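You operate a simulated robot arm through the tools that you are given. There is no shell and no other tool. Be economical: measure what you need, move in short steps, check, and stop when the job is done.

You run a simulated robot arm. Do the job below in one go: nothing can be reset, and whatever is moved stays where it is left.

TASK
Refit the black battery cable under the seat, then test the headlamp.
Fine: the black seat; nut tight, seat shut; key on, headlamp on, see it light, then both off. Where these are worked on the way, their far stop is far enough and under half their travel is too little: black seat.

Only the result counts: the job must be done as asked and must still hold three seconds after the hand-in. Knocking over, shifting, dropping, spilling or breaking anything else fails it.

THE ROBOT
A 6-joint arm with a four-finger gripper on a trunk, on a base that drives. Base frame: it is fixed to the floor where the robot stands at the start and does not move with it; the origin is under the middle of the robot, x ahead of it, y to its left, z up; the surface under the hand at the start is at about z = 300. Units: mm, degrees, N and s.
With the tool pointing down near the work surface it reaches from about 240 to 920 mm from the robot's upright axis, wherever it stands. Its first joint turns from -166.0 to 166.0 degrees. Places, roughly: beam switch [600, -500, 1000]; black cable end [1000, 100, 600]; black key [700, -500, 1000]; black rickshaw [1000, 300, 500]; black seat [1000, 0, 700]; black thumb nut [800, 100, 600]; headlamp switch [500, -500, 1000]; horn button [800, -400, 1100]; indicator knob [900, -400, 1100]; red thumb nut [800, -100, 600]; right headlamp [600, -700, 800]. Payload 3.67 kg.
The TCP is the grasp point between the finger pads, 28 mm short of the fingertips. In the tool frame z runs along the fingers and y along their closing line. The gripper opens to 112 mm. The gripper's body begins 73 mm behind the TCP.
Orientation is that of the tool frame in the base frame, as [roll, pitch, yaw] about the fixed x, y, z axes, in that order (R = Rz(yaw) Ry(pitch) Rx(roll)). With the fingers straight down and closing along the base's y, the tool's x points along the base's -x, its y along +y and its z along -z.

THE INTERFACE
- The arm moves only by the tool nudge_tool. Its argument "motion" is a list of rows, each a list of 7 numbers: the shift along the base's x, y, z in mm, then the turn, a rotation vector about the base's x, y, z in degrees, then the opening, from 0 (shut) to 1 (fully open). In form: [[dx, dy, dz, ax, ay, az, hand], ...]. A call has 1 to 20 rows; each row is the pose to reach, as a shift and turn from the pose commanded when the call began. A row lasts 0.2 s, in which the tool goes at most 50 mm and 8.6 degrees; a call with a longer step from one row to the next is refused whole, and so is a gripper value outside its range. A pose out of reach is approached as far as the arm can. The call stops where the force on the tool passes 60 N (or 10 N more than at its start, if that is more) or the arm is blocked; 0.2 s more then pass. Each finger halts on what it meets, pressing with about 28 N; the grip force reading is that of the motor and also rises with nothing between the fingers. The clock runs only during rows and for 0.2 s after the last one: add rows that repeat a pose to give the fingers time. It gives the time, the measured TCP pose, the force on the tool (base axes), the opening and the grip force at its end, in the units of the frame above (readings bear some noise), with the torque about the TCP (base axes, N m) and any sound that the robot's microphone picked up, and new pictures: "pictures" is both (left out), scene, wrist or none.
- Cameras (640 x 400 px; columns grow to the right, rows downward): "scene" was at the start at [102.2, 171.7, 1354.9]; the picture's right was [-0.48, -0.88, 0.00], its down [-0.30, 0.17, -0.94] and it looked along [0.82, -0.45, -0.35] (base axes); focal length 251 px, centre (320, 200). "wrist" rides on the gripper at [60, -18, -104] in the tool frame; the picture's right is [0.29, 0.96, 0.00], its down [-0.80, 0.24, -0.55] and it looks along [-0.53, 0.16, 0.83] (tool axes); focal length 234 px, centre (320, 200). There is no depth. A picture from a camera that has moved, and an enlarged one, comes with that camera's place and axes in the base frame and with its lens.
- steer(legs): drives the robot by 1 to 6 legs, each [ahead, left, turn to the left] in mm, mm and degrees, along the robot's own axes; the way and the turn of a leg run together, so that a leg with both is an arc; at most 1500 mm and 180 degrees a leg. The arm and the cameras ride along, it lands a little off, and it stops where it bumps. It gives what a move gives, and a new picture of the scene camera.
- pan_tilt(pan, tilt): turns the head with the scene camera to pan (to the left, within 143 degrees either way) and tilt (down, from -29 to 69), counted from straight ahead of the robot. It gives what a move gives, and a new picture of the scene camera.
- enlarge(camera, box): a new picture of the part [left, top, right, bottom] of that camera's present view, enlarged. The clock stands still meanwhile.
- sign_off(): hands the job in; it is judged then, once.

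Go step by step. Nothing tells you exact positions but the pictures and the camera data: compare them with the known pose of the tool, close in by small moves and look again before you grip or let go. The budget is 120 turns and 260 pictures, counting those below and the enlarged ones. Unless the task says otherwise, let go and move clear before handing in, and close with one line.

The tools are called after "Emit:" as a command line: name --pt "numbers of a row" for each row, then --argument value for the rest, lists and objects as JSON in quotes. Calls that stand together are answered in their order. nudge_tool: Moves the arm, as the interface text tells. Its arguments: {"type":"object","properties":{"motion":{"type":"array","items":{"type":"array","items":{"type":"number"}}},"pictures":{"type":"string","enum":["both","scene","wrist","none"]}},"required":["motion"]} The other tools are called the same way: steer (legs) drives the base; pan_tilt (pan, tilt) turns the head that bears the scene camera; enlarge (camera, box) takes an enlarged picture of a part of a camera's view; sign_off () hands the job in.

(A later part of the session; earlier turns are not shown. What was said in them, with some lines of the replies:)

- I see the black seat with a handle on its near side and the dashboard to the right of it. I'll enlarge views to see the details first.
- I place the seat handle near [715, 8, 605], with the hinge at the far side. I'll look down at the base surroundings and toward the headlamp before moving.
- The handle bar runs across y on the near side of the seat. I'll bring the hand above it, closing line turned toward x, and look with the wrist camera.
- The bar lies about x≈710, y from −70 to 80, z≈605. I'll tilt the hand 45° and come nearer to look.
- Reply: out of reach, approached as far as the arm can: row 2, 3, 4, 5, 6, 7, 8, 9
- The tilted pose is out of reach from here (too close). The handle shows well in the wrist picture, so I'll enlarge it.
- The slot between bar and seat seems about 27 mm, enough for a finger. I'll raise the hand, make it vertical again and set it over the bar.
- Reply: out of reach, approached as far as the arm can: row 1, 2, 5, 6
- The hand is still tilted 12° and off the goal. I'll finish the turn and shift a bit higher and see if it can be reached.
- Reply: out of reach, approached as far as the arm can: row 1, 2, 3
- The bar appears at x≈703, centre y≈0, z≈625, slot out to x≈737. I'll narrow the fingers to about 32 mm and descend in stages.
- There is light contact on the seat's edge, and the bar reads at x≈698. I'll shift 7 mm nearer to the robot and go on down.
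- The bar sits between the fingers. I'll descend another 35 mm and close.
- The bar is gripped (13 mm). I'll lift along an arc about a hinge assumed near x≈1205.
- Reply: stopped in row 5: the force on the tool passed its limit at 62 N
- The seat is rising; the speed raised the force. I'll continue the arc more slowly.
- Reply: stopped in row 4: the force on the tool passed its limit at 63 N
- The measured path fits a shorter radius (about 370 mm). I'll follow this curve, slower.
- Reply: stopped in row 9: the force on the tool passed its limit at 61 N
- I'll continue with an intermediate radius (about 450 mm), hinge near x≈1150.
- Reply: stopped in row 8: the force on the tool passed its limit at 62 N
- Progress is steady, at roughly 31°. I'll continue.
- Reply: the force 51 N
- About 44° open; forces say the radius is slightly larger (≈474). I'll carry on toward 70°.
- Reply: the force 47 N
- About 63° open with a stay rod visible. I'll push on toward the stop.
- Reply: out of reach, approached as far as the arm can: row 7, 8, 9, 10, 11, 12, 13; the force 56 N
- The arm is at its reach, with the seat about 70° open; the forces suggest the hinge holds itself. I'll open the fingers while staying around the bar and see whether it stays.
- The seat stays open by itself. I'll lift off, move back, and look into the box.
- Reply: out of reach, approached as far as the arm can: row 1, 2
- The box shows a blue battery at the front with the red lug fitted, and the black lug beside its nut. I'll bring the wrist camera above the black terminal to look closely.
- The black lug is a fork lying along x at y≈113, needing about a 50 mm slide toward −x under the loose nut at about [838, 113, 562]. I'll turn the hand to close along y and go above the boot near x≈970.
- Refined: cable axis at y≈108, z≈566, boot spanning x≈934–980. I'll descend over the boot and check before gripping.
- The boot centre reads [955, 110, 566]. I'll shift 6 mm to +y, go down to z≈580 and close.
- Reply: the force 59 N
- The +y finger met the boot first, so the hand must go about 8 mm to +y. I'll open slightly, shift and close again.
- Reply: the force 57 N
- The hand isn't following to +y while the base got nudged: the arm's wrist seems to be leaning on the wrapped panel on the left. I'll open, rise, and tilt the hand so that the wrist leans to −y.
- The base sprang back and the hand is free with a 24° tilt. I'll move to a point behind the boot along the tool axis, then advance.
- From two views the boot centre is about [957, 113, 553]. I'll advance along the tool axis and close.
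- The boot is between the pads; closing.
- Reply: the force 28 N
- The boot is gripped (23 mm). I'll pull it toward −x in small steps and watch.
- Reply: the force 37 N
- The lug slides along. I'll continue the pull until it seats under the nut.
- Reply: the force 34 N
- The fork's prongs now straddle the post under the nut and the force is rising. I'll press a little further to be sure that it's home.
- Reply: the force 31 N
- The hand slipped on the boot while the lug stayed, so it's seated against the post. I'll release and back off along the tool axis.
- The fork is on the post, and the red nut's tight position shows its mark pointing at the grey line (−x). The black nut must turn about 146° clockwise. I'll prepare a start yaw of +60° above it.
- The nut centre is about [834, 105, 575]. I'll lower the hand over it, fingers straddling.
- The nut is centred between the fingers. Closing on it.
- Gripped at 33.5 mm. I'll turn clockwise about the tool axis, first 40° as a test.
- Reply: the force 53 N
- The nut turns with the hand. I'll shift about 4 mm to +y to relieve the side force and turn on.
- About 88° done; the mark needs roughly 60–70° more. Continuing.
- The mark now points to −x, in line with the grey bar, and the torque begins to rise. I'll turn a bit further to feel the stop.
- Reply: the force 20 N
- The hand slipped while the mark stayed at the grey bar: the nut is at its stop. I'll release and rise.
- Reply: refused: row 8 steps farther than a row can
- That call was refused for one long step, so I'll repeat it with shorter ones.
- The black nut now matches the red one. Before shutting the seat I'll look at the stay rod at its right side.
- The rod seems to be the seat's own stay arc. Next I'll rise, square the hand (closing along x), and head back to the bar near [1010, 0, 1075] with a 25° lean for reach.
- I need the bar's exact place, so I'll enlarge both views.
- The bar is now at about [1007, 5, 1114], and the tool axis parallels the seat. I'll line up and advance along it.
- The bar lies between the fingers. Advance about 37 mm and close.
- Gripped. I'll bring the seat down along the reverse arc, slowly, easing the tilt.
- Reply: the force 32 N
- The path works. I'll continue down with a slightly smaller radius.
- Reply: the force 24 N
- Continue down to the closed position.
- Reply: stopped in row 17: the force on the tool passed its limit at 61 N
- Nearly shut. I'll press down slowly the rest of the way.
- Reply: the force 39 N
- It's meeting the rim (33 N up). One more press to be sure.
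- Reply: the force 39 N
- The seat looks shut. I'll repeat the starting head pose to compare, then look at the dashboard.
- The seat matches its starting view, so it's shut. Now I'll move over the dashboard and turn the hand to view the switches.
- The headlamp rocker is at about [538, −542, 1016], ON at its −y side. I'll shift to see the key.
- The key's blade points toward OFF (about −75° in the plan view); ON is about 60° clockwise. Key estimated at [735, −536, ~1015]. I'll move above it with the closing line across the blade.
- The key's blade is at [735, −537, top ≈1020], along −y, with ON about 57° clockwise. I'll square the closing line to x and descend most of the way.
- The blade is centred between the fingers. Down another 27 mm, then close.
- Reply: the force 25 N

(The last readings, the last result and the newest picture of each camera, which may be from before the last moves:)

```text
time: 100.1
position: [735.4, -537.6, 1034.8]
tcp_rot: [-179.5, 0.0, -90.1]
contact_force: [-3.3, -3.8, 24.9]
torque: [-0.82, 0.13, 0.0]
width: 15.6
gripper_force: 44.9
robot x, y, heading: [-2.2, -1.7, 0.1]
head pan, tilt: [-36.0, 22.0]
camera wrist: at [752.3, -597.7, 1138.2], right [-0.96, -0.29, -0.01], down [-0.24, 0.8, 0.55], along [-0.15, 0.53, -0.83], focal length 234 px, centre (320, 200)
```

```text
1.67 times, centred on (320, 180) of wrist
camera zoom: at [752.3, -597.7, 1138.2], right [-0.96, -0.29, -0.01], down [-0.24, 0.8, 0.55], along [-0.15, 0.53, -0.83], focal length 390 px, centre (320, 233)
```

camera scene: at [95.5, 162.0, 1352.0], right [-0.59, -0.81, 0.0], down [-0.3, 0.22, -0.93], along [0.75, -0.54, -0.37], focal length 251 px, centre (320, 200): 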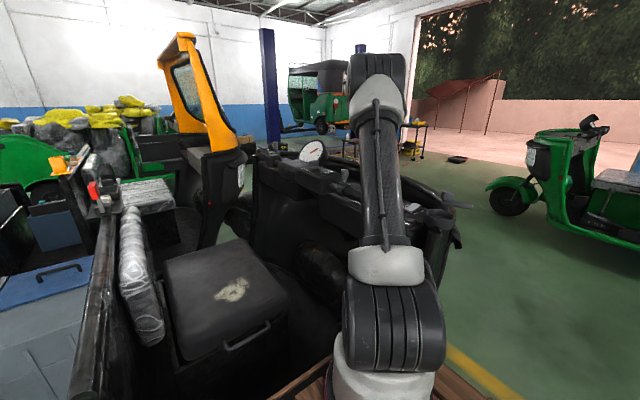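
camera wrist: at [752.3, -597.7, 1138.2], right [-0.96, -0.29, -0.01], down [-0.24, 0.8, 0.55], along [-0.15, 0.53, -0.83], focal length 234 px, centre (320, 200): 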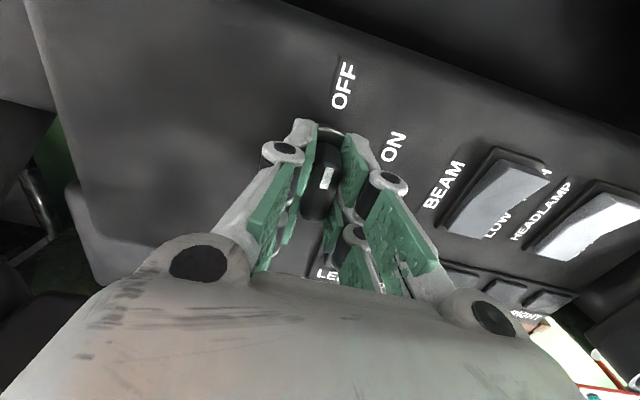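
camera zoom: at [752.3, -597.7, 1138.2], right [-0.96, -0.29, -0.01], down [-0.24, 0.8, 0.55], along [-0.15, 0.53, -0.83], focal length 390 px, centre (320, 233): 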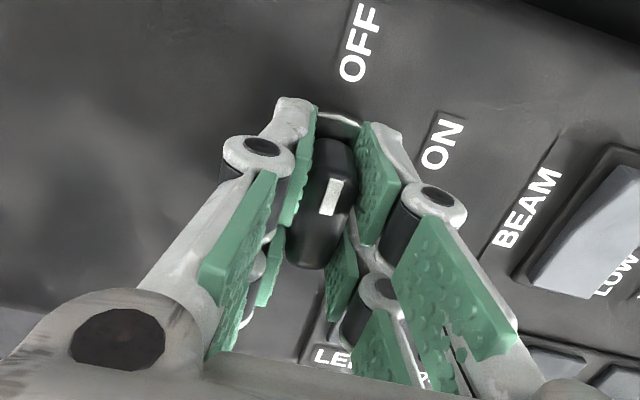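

Gripped on the blade (15.6 mm). I'll turn it clockwise in steps toward ON.

Emit:
nudge_tool --pt "0 0 2 0 0 -6 0" --pt "0 0 2 0 0 -12 0" --pt "0 0 2 0 0 -18 0" --pt "0 0 2 0 0 -25 0" --pt "0 0 2 0 0 -32 0" --pt "0 0 2 0 0 -39 0" --pt "0 0 2 0 0 -46 0" --pt "0 0 2 0 0 -53 0" --pt "0 0 2 0 0 -60 0" --pictures "wrist"

Emit:
enlarge --camera "wrist" --box '[200, 60, 440, 300]'

```text
time: 102.1
position: [734.7, -538.6, 1035.8]
tcp_rot: [-179.7, 0.0, -150.3]
contact_force: [-7.5, 4.4, -2.6]
torque: [0.79, -0.93, 0.48]
width: 16.1
gripper_force: 45.0
robot x, y, heading: [1.8, -0.2, 0.2]
head pan, tilt: [-36.0, 22.0]
camera wrist: at [692.1, -582.7, 1138.0], right [-0.72, 0.69, -0.01], down [0.57, 0.61, 0.55], along [0.39, 0.4, -0.83], focal length 234 px, centre (320, 200)
```

wrist: 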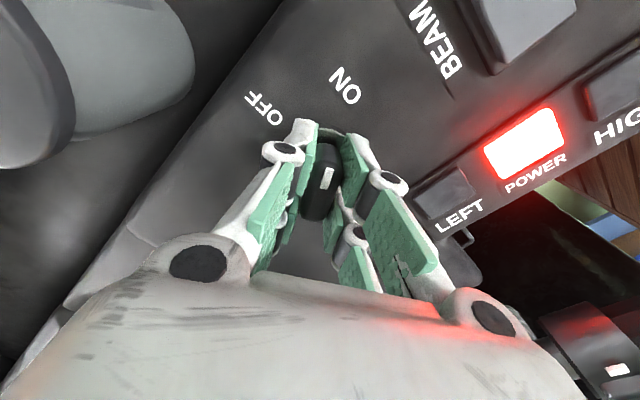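

```text
1.67 times, centred on (320, 180) of wrist
camera zoom: at [692.1, -582.7, 1138.0], right [-0.72, 0.69, -0.01], down [0.57, 0.61, 0.55], along [0.39, 0.4, -0.83], focal length 390 px, centre (320, 233)
```

zoom: 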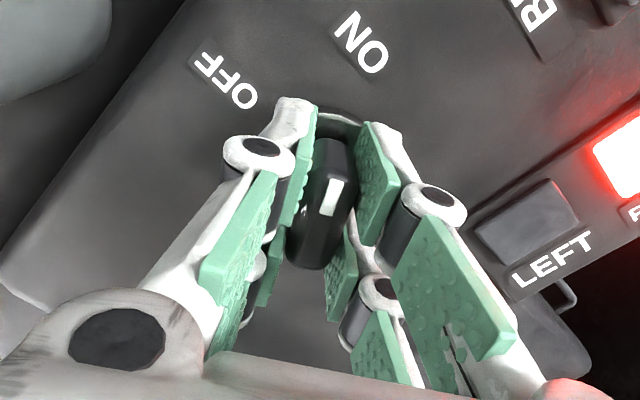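

The POWER lamp lights: the key is on. I'll release, rise, and move over the headlamp rocker with closed fingers.

Emit:
nudge_tool --pt "0 0 0 0 0 0 0.2" --pt "0 0 0 0 0 0 0.35" --pt "0 0 0 0 0 0 0.35" --pt "0 0 40 0 0 0 0.35" --pt "0 0 85 0 0 -6 0.2" --pt "-30 0 110 0 0 -12 0" --pt "-75 0 110 0 0 -18 0" --pt "-120 -5 110 0 0 -24 0" --pt "-165 -10 110 0 0 -30 0" --pt "-190 -15 110 0 0 -30 0"

Emit:
enlarge --camera "wrist" --box '[200, 40, 440, 280]'

```text
time: 104.3
position: [544.5, -552.3, 1145.4]
tcp_rot: [-179.5, 0.2, 179.7]
contact_force: [-0.1, -0.2, -0.1]
torque: [0.0, 0.04, -0.01]
width: 0.0
gripper_force: 27.8
robot x, y, heading: [-4.3, 2.9, -0.1]
head pan, tilt: [-36.0, 22.0]
camera scene: at [95.8, 162.0, 1352.0], right [-0.59, -0.81, 0.0], down [-0.3, 0.22, -0.93], along [0.75, -0.54, -0.37], focal length 251 px, centre (320, 200)
camera wrist: at [485.4, -569.1, 1249.1], right [-0.28, 0.96, -0.01], down [0.8, 0.24, 0.55], along [0.53, 0.15, -0.83], focal length 234 px, centre (320, 200)
```

scene: 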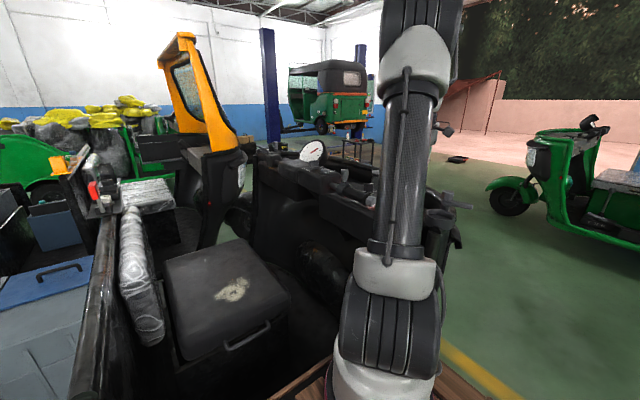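
wrist: 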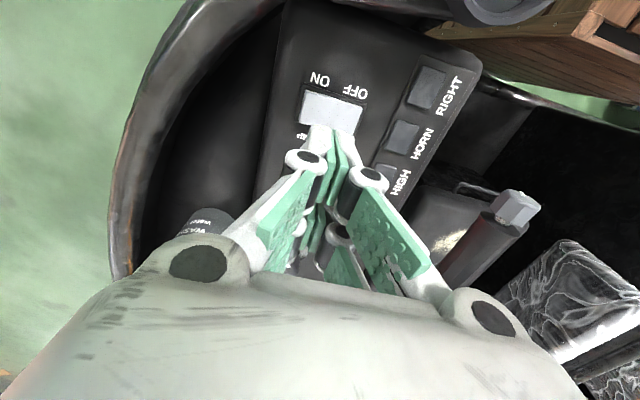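

```text
1.67 times, centred on (320, 160) of wrist
camera zoom: at [485.4, -569.1, 1249.1], right [-0.28, 0.96, -0.01], down [0.8, 0.24, 0.55], along [0.53, 0.15, -0.83], focal length 390 px, centre (320, 267)
```

zoom: 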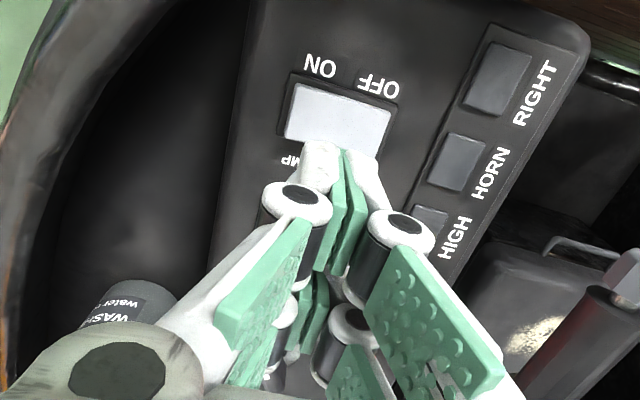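

Rocker: centre [535, −545, 1005], y from −574 (ON) to −514 (OFF). I'll press down at y≈−563.

Emit:
nudge_tool --pt "-8 -10 -35 0 0 0 0" --pt "-8 -11 -70 0 0 0 0" --pt "-8 -11 -95 0 0 0 0" --pt "-8 -11 -101 0 0 0 0" --pt "-8 -11 -105 0 0 0 0" --pt "-8 -11 -109 0 0 0 0" --pt "-8 -11 -113 0 0 0 0" --pt "-8 -11 -117 0 0 0 0" --pictures "wrist"

Emit:
enlarge --camera "wrist" --box '[200, 40, 440, 280]'

```text
time: 106.0
position: [538.1, -563.6, 1037.6]
tcp_rot: [-179.1, 0.4, -180.0]
contact_force: [-1.0, 12.0, 19.7]
torque: [0.37, 0.28, -0.15]
width: 0.1
gripper_force: 28.1
robot x, y, heading: [-3.8, 3.0, 0.0]
head pan, tilt: [-36.0, 22.0]
stopped in row 8: the force on the tool passed its limit at 68 N (the readings are from after the stop); the commanded pose is now the measured one
camera wrist: at [478.7, -579.5, 1139.9], right [-0.29, 0.96, -0.02], down [0.79, 0.25, 0.56], along [0.54, 0.15, -0.83], focal length 234 px, centre (320, 200)
```

wrist: 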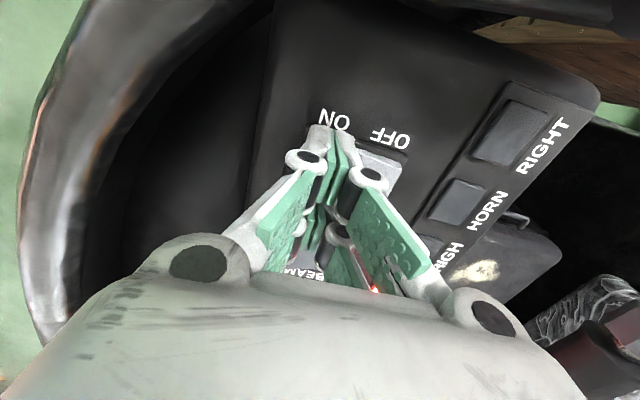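

```text
1.67 times, centred on (320, 160) of wrist
camera zoom: at [478.7, -579.5, 1139.9], right [-0.29, 0.96, -0.02], down [0.79, 0.25, 0.56], along [0.54, 0.15, -0.83], focal length 390 px, centre (320, 267)
```

zoom: 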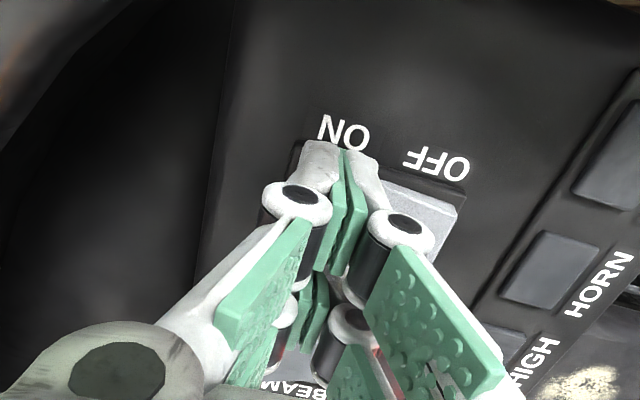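

The rocker took the press and its OFF end is now raised. I'll rise and move the camera out in front (−y side) to see the headlamp.

Emit:
nudge_tool --pt "0 0 20 0 0 0 0" --pt "0 0 60 0 0 8 0.2" --pt "0 0 100 0 0 16 0.5" --pt "0 -20 130 0 0 24 0.8" --pt "0 -60 140 0 0 32 1" --pt "10 -100 140 0 0 40 1" --pt "20 -140 130 0 0 48 1" --pt "30 -180 120 0 0 56 1" --pt "40 -210 110 0 0 64 1" --pt "50 -235 100 0 0 72 1" --pt "60 -250 90 0 0 80 1" --pt "60 -255 80 0 0 88 1"

```text
time: 108.6
position: [569.2, -759.5, 1093.5]
tcp_rot: [-179.3, 0.6, -93.3]
contact_force: [0.7, -1.3, -3.9]
torque: [0.12, 0.1, -0.01]
width: 111.8
gripper_force: 0.0
out of reach, approached as far as the arm can: row 9, 10, 11, 12
robot x, y, heading: [-1.2, -0.7, -0.1]
head pan, tilt: [-36.0, 22.0]
camera scene: at [96.6, 161.0, 1352.1], right [-0.59, -0.81, 0.0], down [-0.3, 0.22, -0.93], along [0.75, -0.54, -0.38], focal length 251 px, centre (320, 200)
camera wrist: at [582.7, -821.3, 1196.0], right [-0.97, -0.23, -0.01], down [-0.2, 0.8, 0.56], along [-0.12, 0.55, -0.83], focal length 234 px, centre (320, 200)
```

scene: 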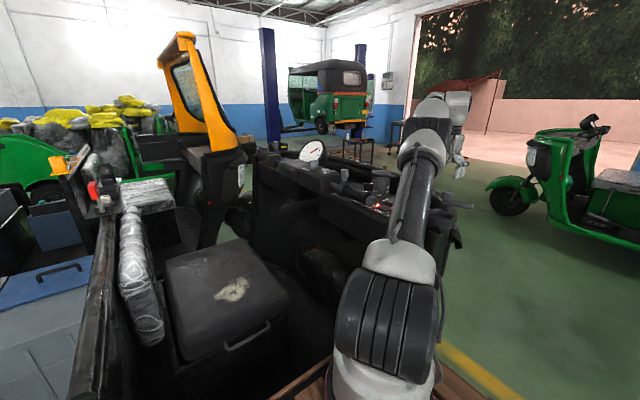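
wrist: 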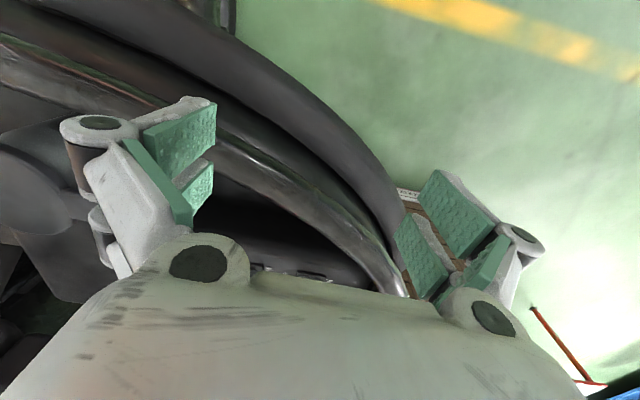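

From above, the fairing hides the lamp. I'll swing the hand to the −x side and tilt it so that the wrist camera looks along +x at the front.

Emit:
nudge_tool --pt "-10 10 20 0 0 -8 1" --pt "-25 20 30 0 0 -16 1" --pt "-40 20 30 0 0 -24 1" --pt "-55 20 30 0 0 -32 1" --pt "-70 20 30 0 0 -40 1" --pt "-85 20 30 0 0 -48 1" --pt "-100 20 30 0 0 -56 1" --pt "-115 20 30 0 0 -64 1" --pt "-130 20 20 0 0 -72 1" --pt "-140 20 10 0 0 -80 1" --pt "-150 20 0 0 0 -87 1" --pictures "none"

Emit:
nudge_tool --pt "0 -5 -15 0 -7 0 1" --pt "0 -10 -30 0 -14 0 1" --pt "0 -15 -50 0 -21 0 1" --pt "0 -20 -70 0 -28 0 1" --pt "0 -25 -90 0 -35 0 1" --pt "0 -30 -110 0 -42 0 1" --pt "0 -35 -130 0 -49 0 1" --pt "0 -40 -150 0 -56 0 1"

```text
time: 111.0
position: [416.4, -737.9, 1096.0]
tcp_rot: [-179.2, 0.4, -179.2]
contact_force: [-0.4, -0.1, -0.1]
torque: [0.04, 0.01, 0.01]
width: 112.3
gripper_force: 0.0
robot x, y, heading: [0.1, -1.3, 0.1]
head pan, tilt: [-36.0, 22.0]
```

```text
time: 112.8
position: [416.9, -779.6, 946.1]
tcp_rot: [-177.5, 56.5, -178.2]
contact_force: [0.6, -0.1, 0.4]
torque: [-0.06, 0.04, 0.0]
width: 112.1
gripper_force: 0.0
robot x, y, heading: [4.7, 0.2, -0.1]
head pan, tilt: [-36.0, 22.0]
camera scene: at [95.7, 162.5, 1351.9], right [-0.59, -0.81, 0.0], down [-0.3, 0.22, -0.93], along [0.75, -0.54, -0.37], focal length 251 px, centre (320, 200)
camera wrist: at [297.2, -796.9, 952.2], right [-0.16, 0.95, -0.26], down [-0.02, 0.26, 0.96], along [0.99, 0.16, -0.02], focal length 234 px, centre (320, 200)
```

scene: 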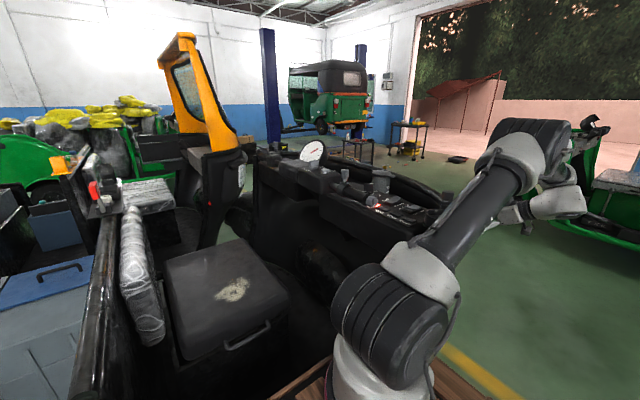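
wrist: 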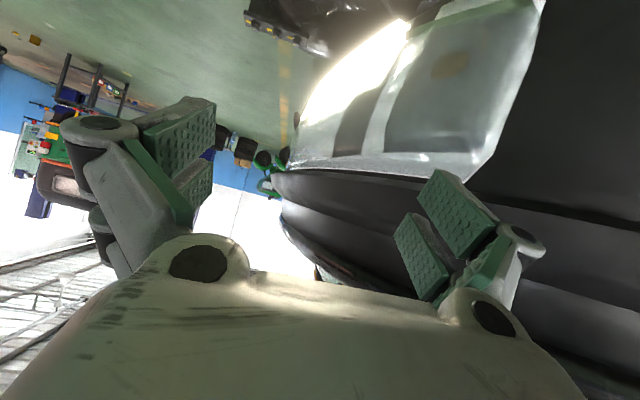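

The (upside-down) view shows the headlamp shining brightly. I'll enlarge to confirm.

Emit:
enlarge --camera "wrist" --box '[270, 0, 560, 190]'

```text
2.11 times, centred on (415, 95) of wrist
camera zoom: at [297.2, -796.9, 952.2], right [-0.16, 0.95, -0.26], down [-0.02, 0.26, 0.96], along [0.99, 0.16, -0.02], focal length 493 px, centre (120, 421)
```

zoom: 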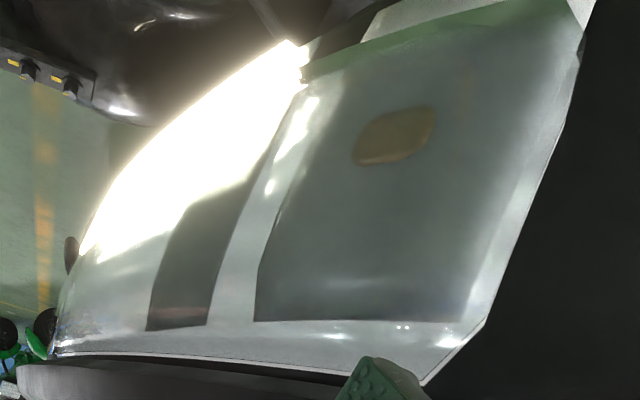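

The headlamp is lit. Now I'll retrace, and go above the OFF end of the rocker.

Emit:
nudge_tool --pt "0 5 20 0 7 0 1" --pt "0 10 40 0 14 0 1" --pt "0 15 60 0 21 0 0.8" --pt "0 20 80 0 28 0 0.6" --pt "0 25 100 0 35 0 0.4" --pt "0 30 120 0 42 0 0.2" --pt "0 35 140 0 49 0 0" --pt "0 40 170 0 56.4 0 0" --pt "20 70 195 0 56.4 0 0" --pt "40 105 200 0 56.4 0 0" --pt "60 145 200 0 56.4 0 0" --pt "80 185 200 0 56.4 0 0" --pt "100 220 200 0 56.4 0 0" --pt "118 252 195 0 56.4 0 0" --pictures "wrist"

Emit:
enlarge --camera "wrist" --box '[200, 40, 440, 280]'

```text
time: 115.8
position: [534.1, -527.6, 1142.1]
tcp_rot: [-179.3, 0.0, -179.3]
contact_force: [-0.2, 0.6, -1.1]
torque: [0.07, 0.01, 0.02]
width: 0.0
gripper_force: 27.9
robot x, y, heading: [1.4, -1.3, 0.1]
head pan, tilt: [-36.0, 22.0]
camera wrist: at [474.0, -546.1, 1245.6], right [-0.3, 0.95, -0.01], down [0.79, 0.26, 0.55], along [0.53, 0.16, -0.83], focal length 234 px, centre (320, 200)
```

wrist: 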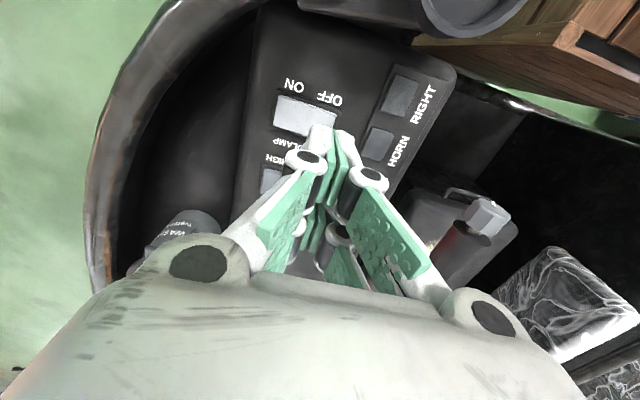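

```text
1.67 times, centred on (320, 160) of wrist
camera zoom: at [474.0, -546.1, 1245.6], right [-0.3, 0.95, -0.01], down [0.79, 0.26, 0.55], along [0.53, 0.16, -0.83], focal length 390 px, centre (320, 267)
```

zoom: 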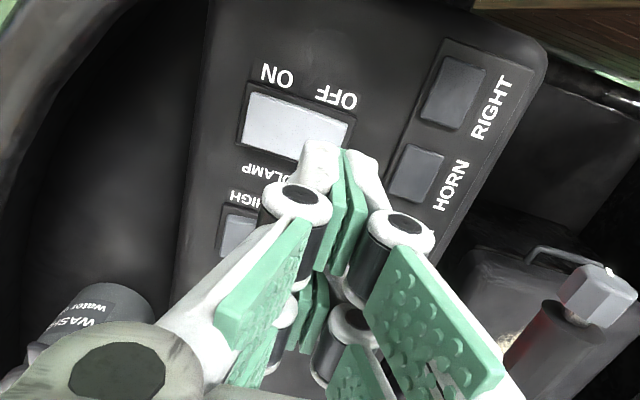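

Pressing the OFF end at y≈−526.

Emit:
nudge_tool --pt "1 2 -35 0 0 0 0" --pt "1 2 -70 0 0 0 0" --pt "1 2 -92 0 0 0 0" --pt "1 2 -98 0 0 0 0" --pt "1 2 -102 0 0 0 0" --pt "1 2 -106 0 0 0 0" --pt "1 2 -110 0 0 0 0" --pt "1 2 -114 0 0 0 0" --pictures "wrist"

Emit:
nudge_tool --pt "0 0 20 0 0 0 0" --pt "0 0 60 0 0 0 0" --pt "30 15 90 0 0 0 0" --pt "60 15 100 0 0 0 0" --pictures "wrist"

Emit:
enlarge --camera "wrist" --box '[160, 0, 440, 240]'

```text
time: 117.5
position: [534.8, -526.7, 1037.0]
tcp_rot: [-178.7, 0.3, -179.0]
contact_force: [-7.2, 12.5, 22.4]
torque: [0.17, 0.3, -0.08]
width: 0.1
gripper_force: 28.5
robot x, y, heading: [0.5, 2.8, -0.1]
head pan, tilt: [-36.0, 22.0]
stopped in row 8: the force on the tool passed its limit at 68 N (the readings are from after the stop); the commanded pose is now the measured one
camera wrist: at [475.5, -543.3, 1139.9], right [-0.3, 0.95, -0.02], down [0.79, 0.27, 0.55], along [0.53, 0.15, -0.83], focal length 234 px, centre (320, 200)
```

wrist: 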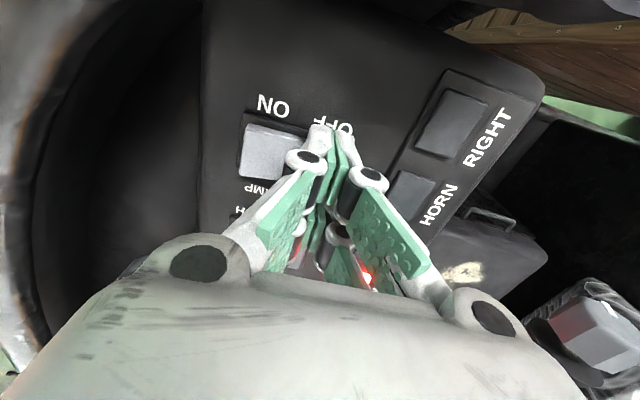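

```text
time: 118.5
position: [593.7, -513.4, 1134.7]
tcp_rot: [-178.6, 0.3, -179.0]
contact_force: [-0.5, -0.4, 0.1]
torque: [0.02, -0.02, 0.0]
width: 0.0
gripper_force: 28.1
robot x, y, heading: [3.1, 0.5, -0.2]
head pan, tilt: [-36.0, 22.0]
camera wrist: at [533.9, -529.0, 1237.8], right [-0.3, 0.95, -0.02], down [0.79, 0.27, 0.55], along [0.53, 0.15, -0.83], focal length 234 px, centre (320, 200)
```

wrist: 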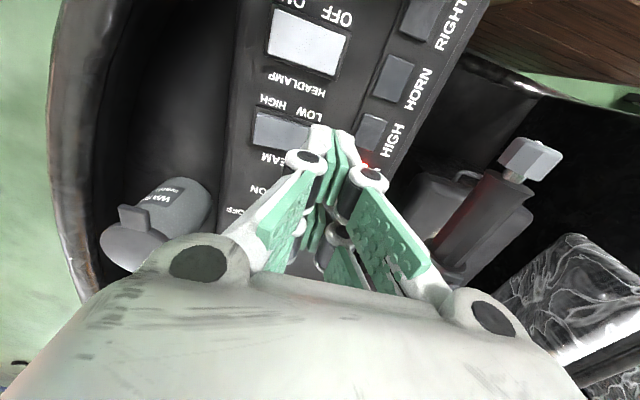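

```text
1.67 times, centred on (300, 120) of wrist
camera zoom: at [533.9, -529.0, 1237.8], right [-0.3, 0.95, -0.02], down [0.79, 0.27, 0.55], along [0.53, 0.15, -0.83], focal length 390 px, centre (353, 333)
```

zoom: 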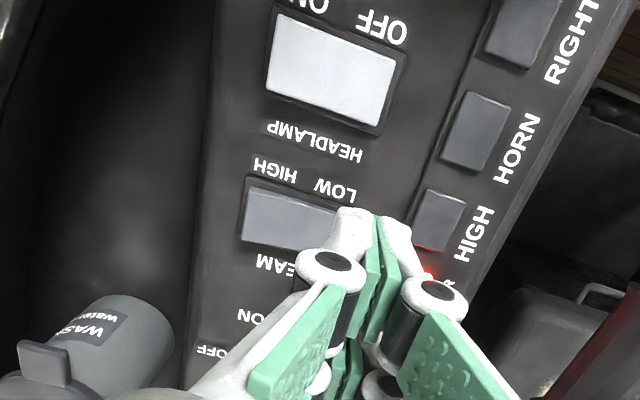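

The rocker looks as it did at the start (OFF). Now to the key: yaw −150°, above [735, −538].

Emit:
nudge_tool --pt "35 -5 0 0 0 7 0.1" --pt "70 -10 0 0 0 14 0.2" --pt "110 -20 -10 0 0 21 0.35" --pt "141 -25 -30 0 0 28.5 0.35" --pt "141 -25 -60 0 0 28.5 0.35" --pt "141 -25 -72 0 0 28.5 0.35" --pictures "wrist"

Emit:
enlarge --camera "wrist" --box '[200, 60, 440, 300]'

```text
time: 119.9
position: [737.0, -538.1, 1062.8]
tcp_rot: [-178.7, 0.3, -150.5]
contact_force: [-0.2, -0.8, 0.0]
torque: [-0.02, -0.01, -0.02]
width: 39.0
gripper_force: 0.1
robot x, y, heading: [-1.1, 2.0, 0.0]
head pan, tilt: [-36.0, 22.0]
camera wrist: at [692.6, -581.0, 1166.4], right [-0.72, 0.69, -0.02], down [0.57, 0.61, 0.55], along [0.4, 0.39, -0.83], focal length 234 px, centre (320, 200)
```

wrist: 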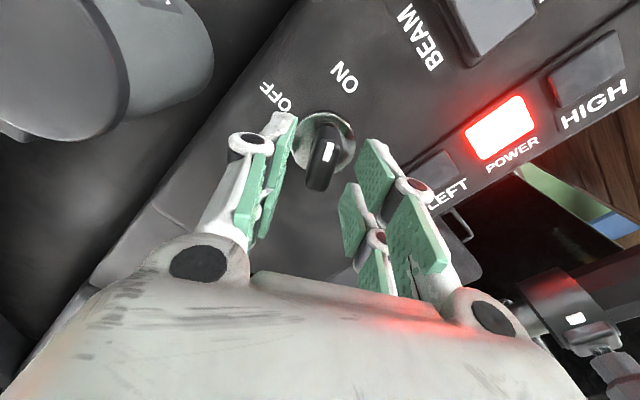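

```text
1.67 times, centred on (320, 180) of wrist
camera zoom: at [692.6, -581.0, 1166.4], right [-0.72, 0.69, -0.02], down [0.57, 0.61, 0.55], along [0.4, 0.39, -0.83], focal length 390 px, centre (320, 233)
```

zoom: 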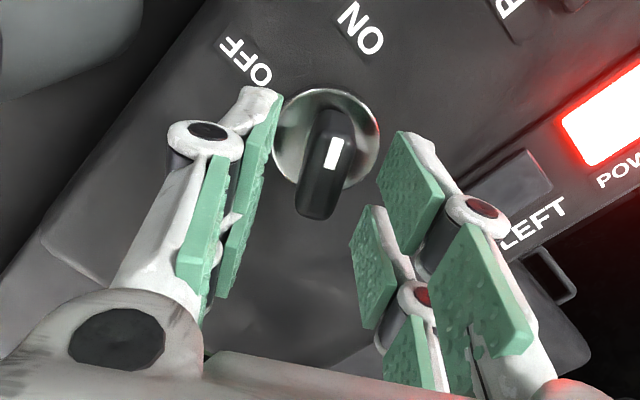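

Aligned the same way as before. I'll go down, grip, and turn counter-clockwise to OFF.

Emit:
nudge_tool --pt "-1 0 -14 0 0 0 0.35" --pt "-1 0 -26 0 0 0 0.35" --pt "-1 0 -26 0 0 0 0.2" --pt "-1 0 -26 0 0 0 0" --pt "-1 0 -26 0 0 0 0" --pt "-1 0 -26 0 0 7 0" --pt "-1 0 -26 0 0 14 0" --pt "-1 0 -26 0 0 21 0" --pt "-1 0 -26 0 0 28 0" --pt "-1 0 -26 0 0 35 0" --pt "-1 0 -26 0 0 42 0" --pt "-1 0 -26 0 0 49 0" --pt "-1 0 -26 0 0 56 0" --pt "-1 0 -26 0 0 62 0" --pictures "wrist"

```text
time: 122.9
position: [736.2, -538.2, 1035.2]
tcp_rot: [-178.8, 0.4, -88.5]
contact_force: [-19.5, -0.1, -17.2]
torque: [-0.05, 0.44, -1.6]
width: 16.3
gripper_force: 44.8
robot x, y, heading: [0.0, -2.5, 0.2]
head pan, tilt: [-36.0, 22.0]
camera wrist: at [752.7, -598.1, 1139.1], right [-0.95, -0.31, -0.02], down [-0.27, 0.79, 0.55], along [-0.16, 0.53, -0.83], focal length 234 px, centre (320, 200)
```

wrist: 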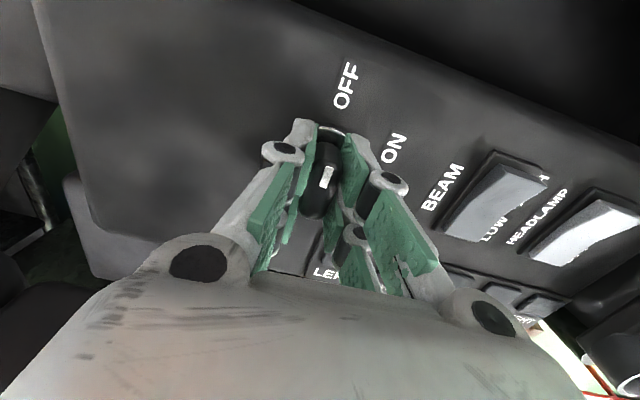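

The key is at its OFF stop (torque rising). I'll release, rise, and verify.

Emit:
nudge_tool --pt "0 0 0 0 0 -2 0" --pt "0 0 0 0 0 -2 0.2" --pt "0 0 0 0 0 -2 0.35" --pt "0 0 0 0 0 -2 0.35" --pt "0 0 40 0 0 -2 0.35" --pt "0 0 85 0 0 -2 0.35" --pt "-10 10 130 0 0 -10 0.35" --pt "-20 30 175 0 0 -18 0.35" --pt "-30 50 215 0 0 -26 0.35"

Emit:
enlarge --camera "wrist" --box '[240, 40, 560, 280]'

Emit:
enlarge --camera "scene" --box '[150, 220, 310, 380]'

```text
refused: row 8 steps farther than a row can; nothing moved
```

```text
1.67 times, centred on (400, 160) of wrist
camera zoom: at [752.7, -598.1, 1139.1], right [-0.95, -0.31, -0.02], down [-0.27, 0.79, 0.55], along [-0.16, 0.53, -0.83], focal length 390 px, centre (187, 267)
```

zoom: 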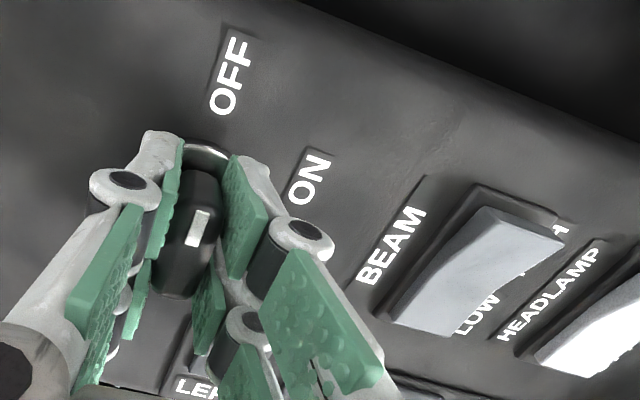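

```text
2.50 times, centred on (230, 300) of scene
camera zoom: at [95.3, 161.9, 1352.0], right [-0.59, -0.81, 0.0], down [-0.3, 0.22, -0.93], along [0.75, -0.54, -0.37], focal length 628 px, centre (545, -50)
```

zoom: 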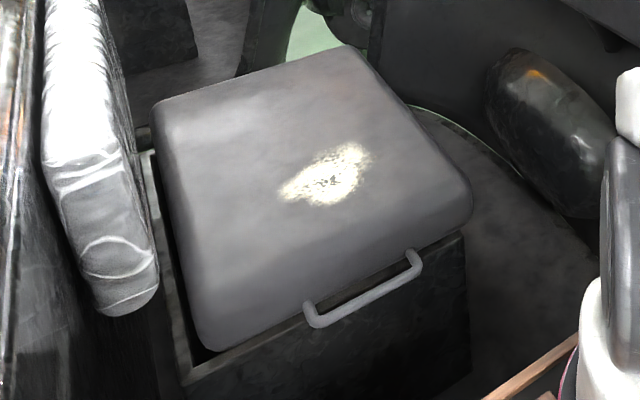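

One row was too long; repeating with shorter ones.

Emit:
nudge_tool --pt "0 0 0 0 0 -2 0" --pt "0 0 0 0 0 -2 0.2" --pt "0 0 0 0 0 -2 0.35" --pt "0 0 0 0 0 -2 0.35" --pt "0 0 35 0 0 -2 0.35" --pt "0 0 75 0 0 -2 0.35" --pt "0 0 115 0 0 -8 0.35" --pt "-10 10 150 0 0 -16 0.35" --pt "-20 20 185 0 0 -24 0.35" --pictures "wrist"

Emit:
enlarge --camera "wrist" --box '[200, 0, 520, 240]'

```text
time: 124.9
position: [714.4, -517.0, 1221.7]
tcp_rot: [-178.7, 0.3, -112.6]
contact_force: [0.2, -0.9, -0.2]
torque: [0.05, 0.02, 0.01]
width: 39.4
gripper_force: 0.1
robot x, y, heading: [0.5, 0.4, -0.1]
head pan, tilt: [-36.0, 22.0]
camera wrist: at [707.0, -577.8, 1324.8], right [-0.99, 0.1, -0.02], down [0.07, 0.83, 0.55], along [0.07, 0.55, -0.83], focal length 234 px, centre (320, 200)
```

wrist: 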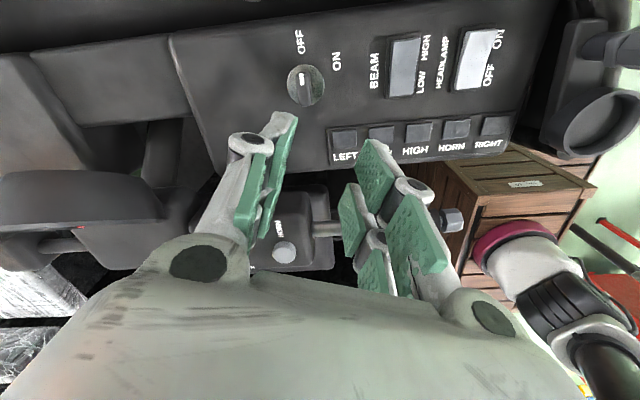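

```text
1.67 times, centred on (360, 120) of wrist
camera zoom: at [707.0, -577.8, 1324.8], right [-0.99, 0.1, -0.02], down [0.07, 0.83, 0.55], along [0.07, 0.55, -0.83], focal length 390 px, centre (253, 333)
```

zoom: 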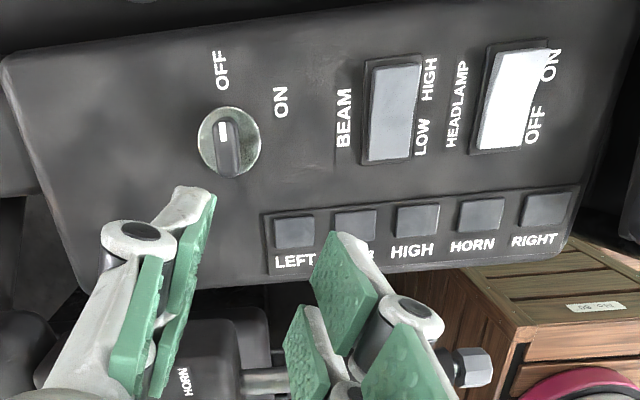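

The key points at OFF, the lamps are dark, the rocker is down on its OFF side, the seat is shut and the hand is clear.

Emit:
sign_off

```text
The job is handed in.
```

The job is done: the black cable is back under its tightened nut and the seat is shut. With the key and headlamp switch on, the headlamp lit; both are off again.
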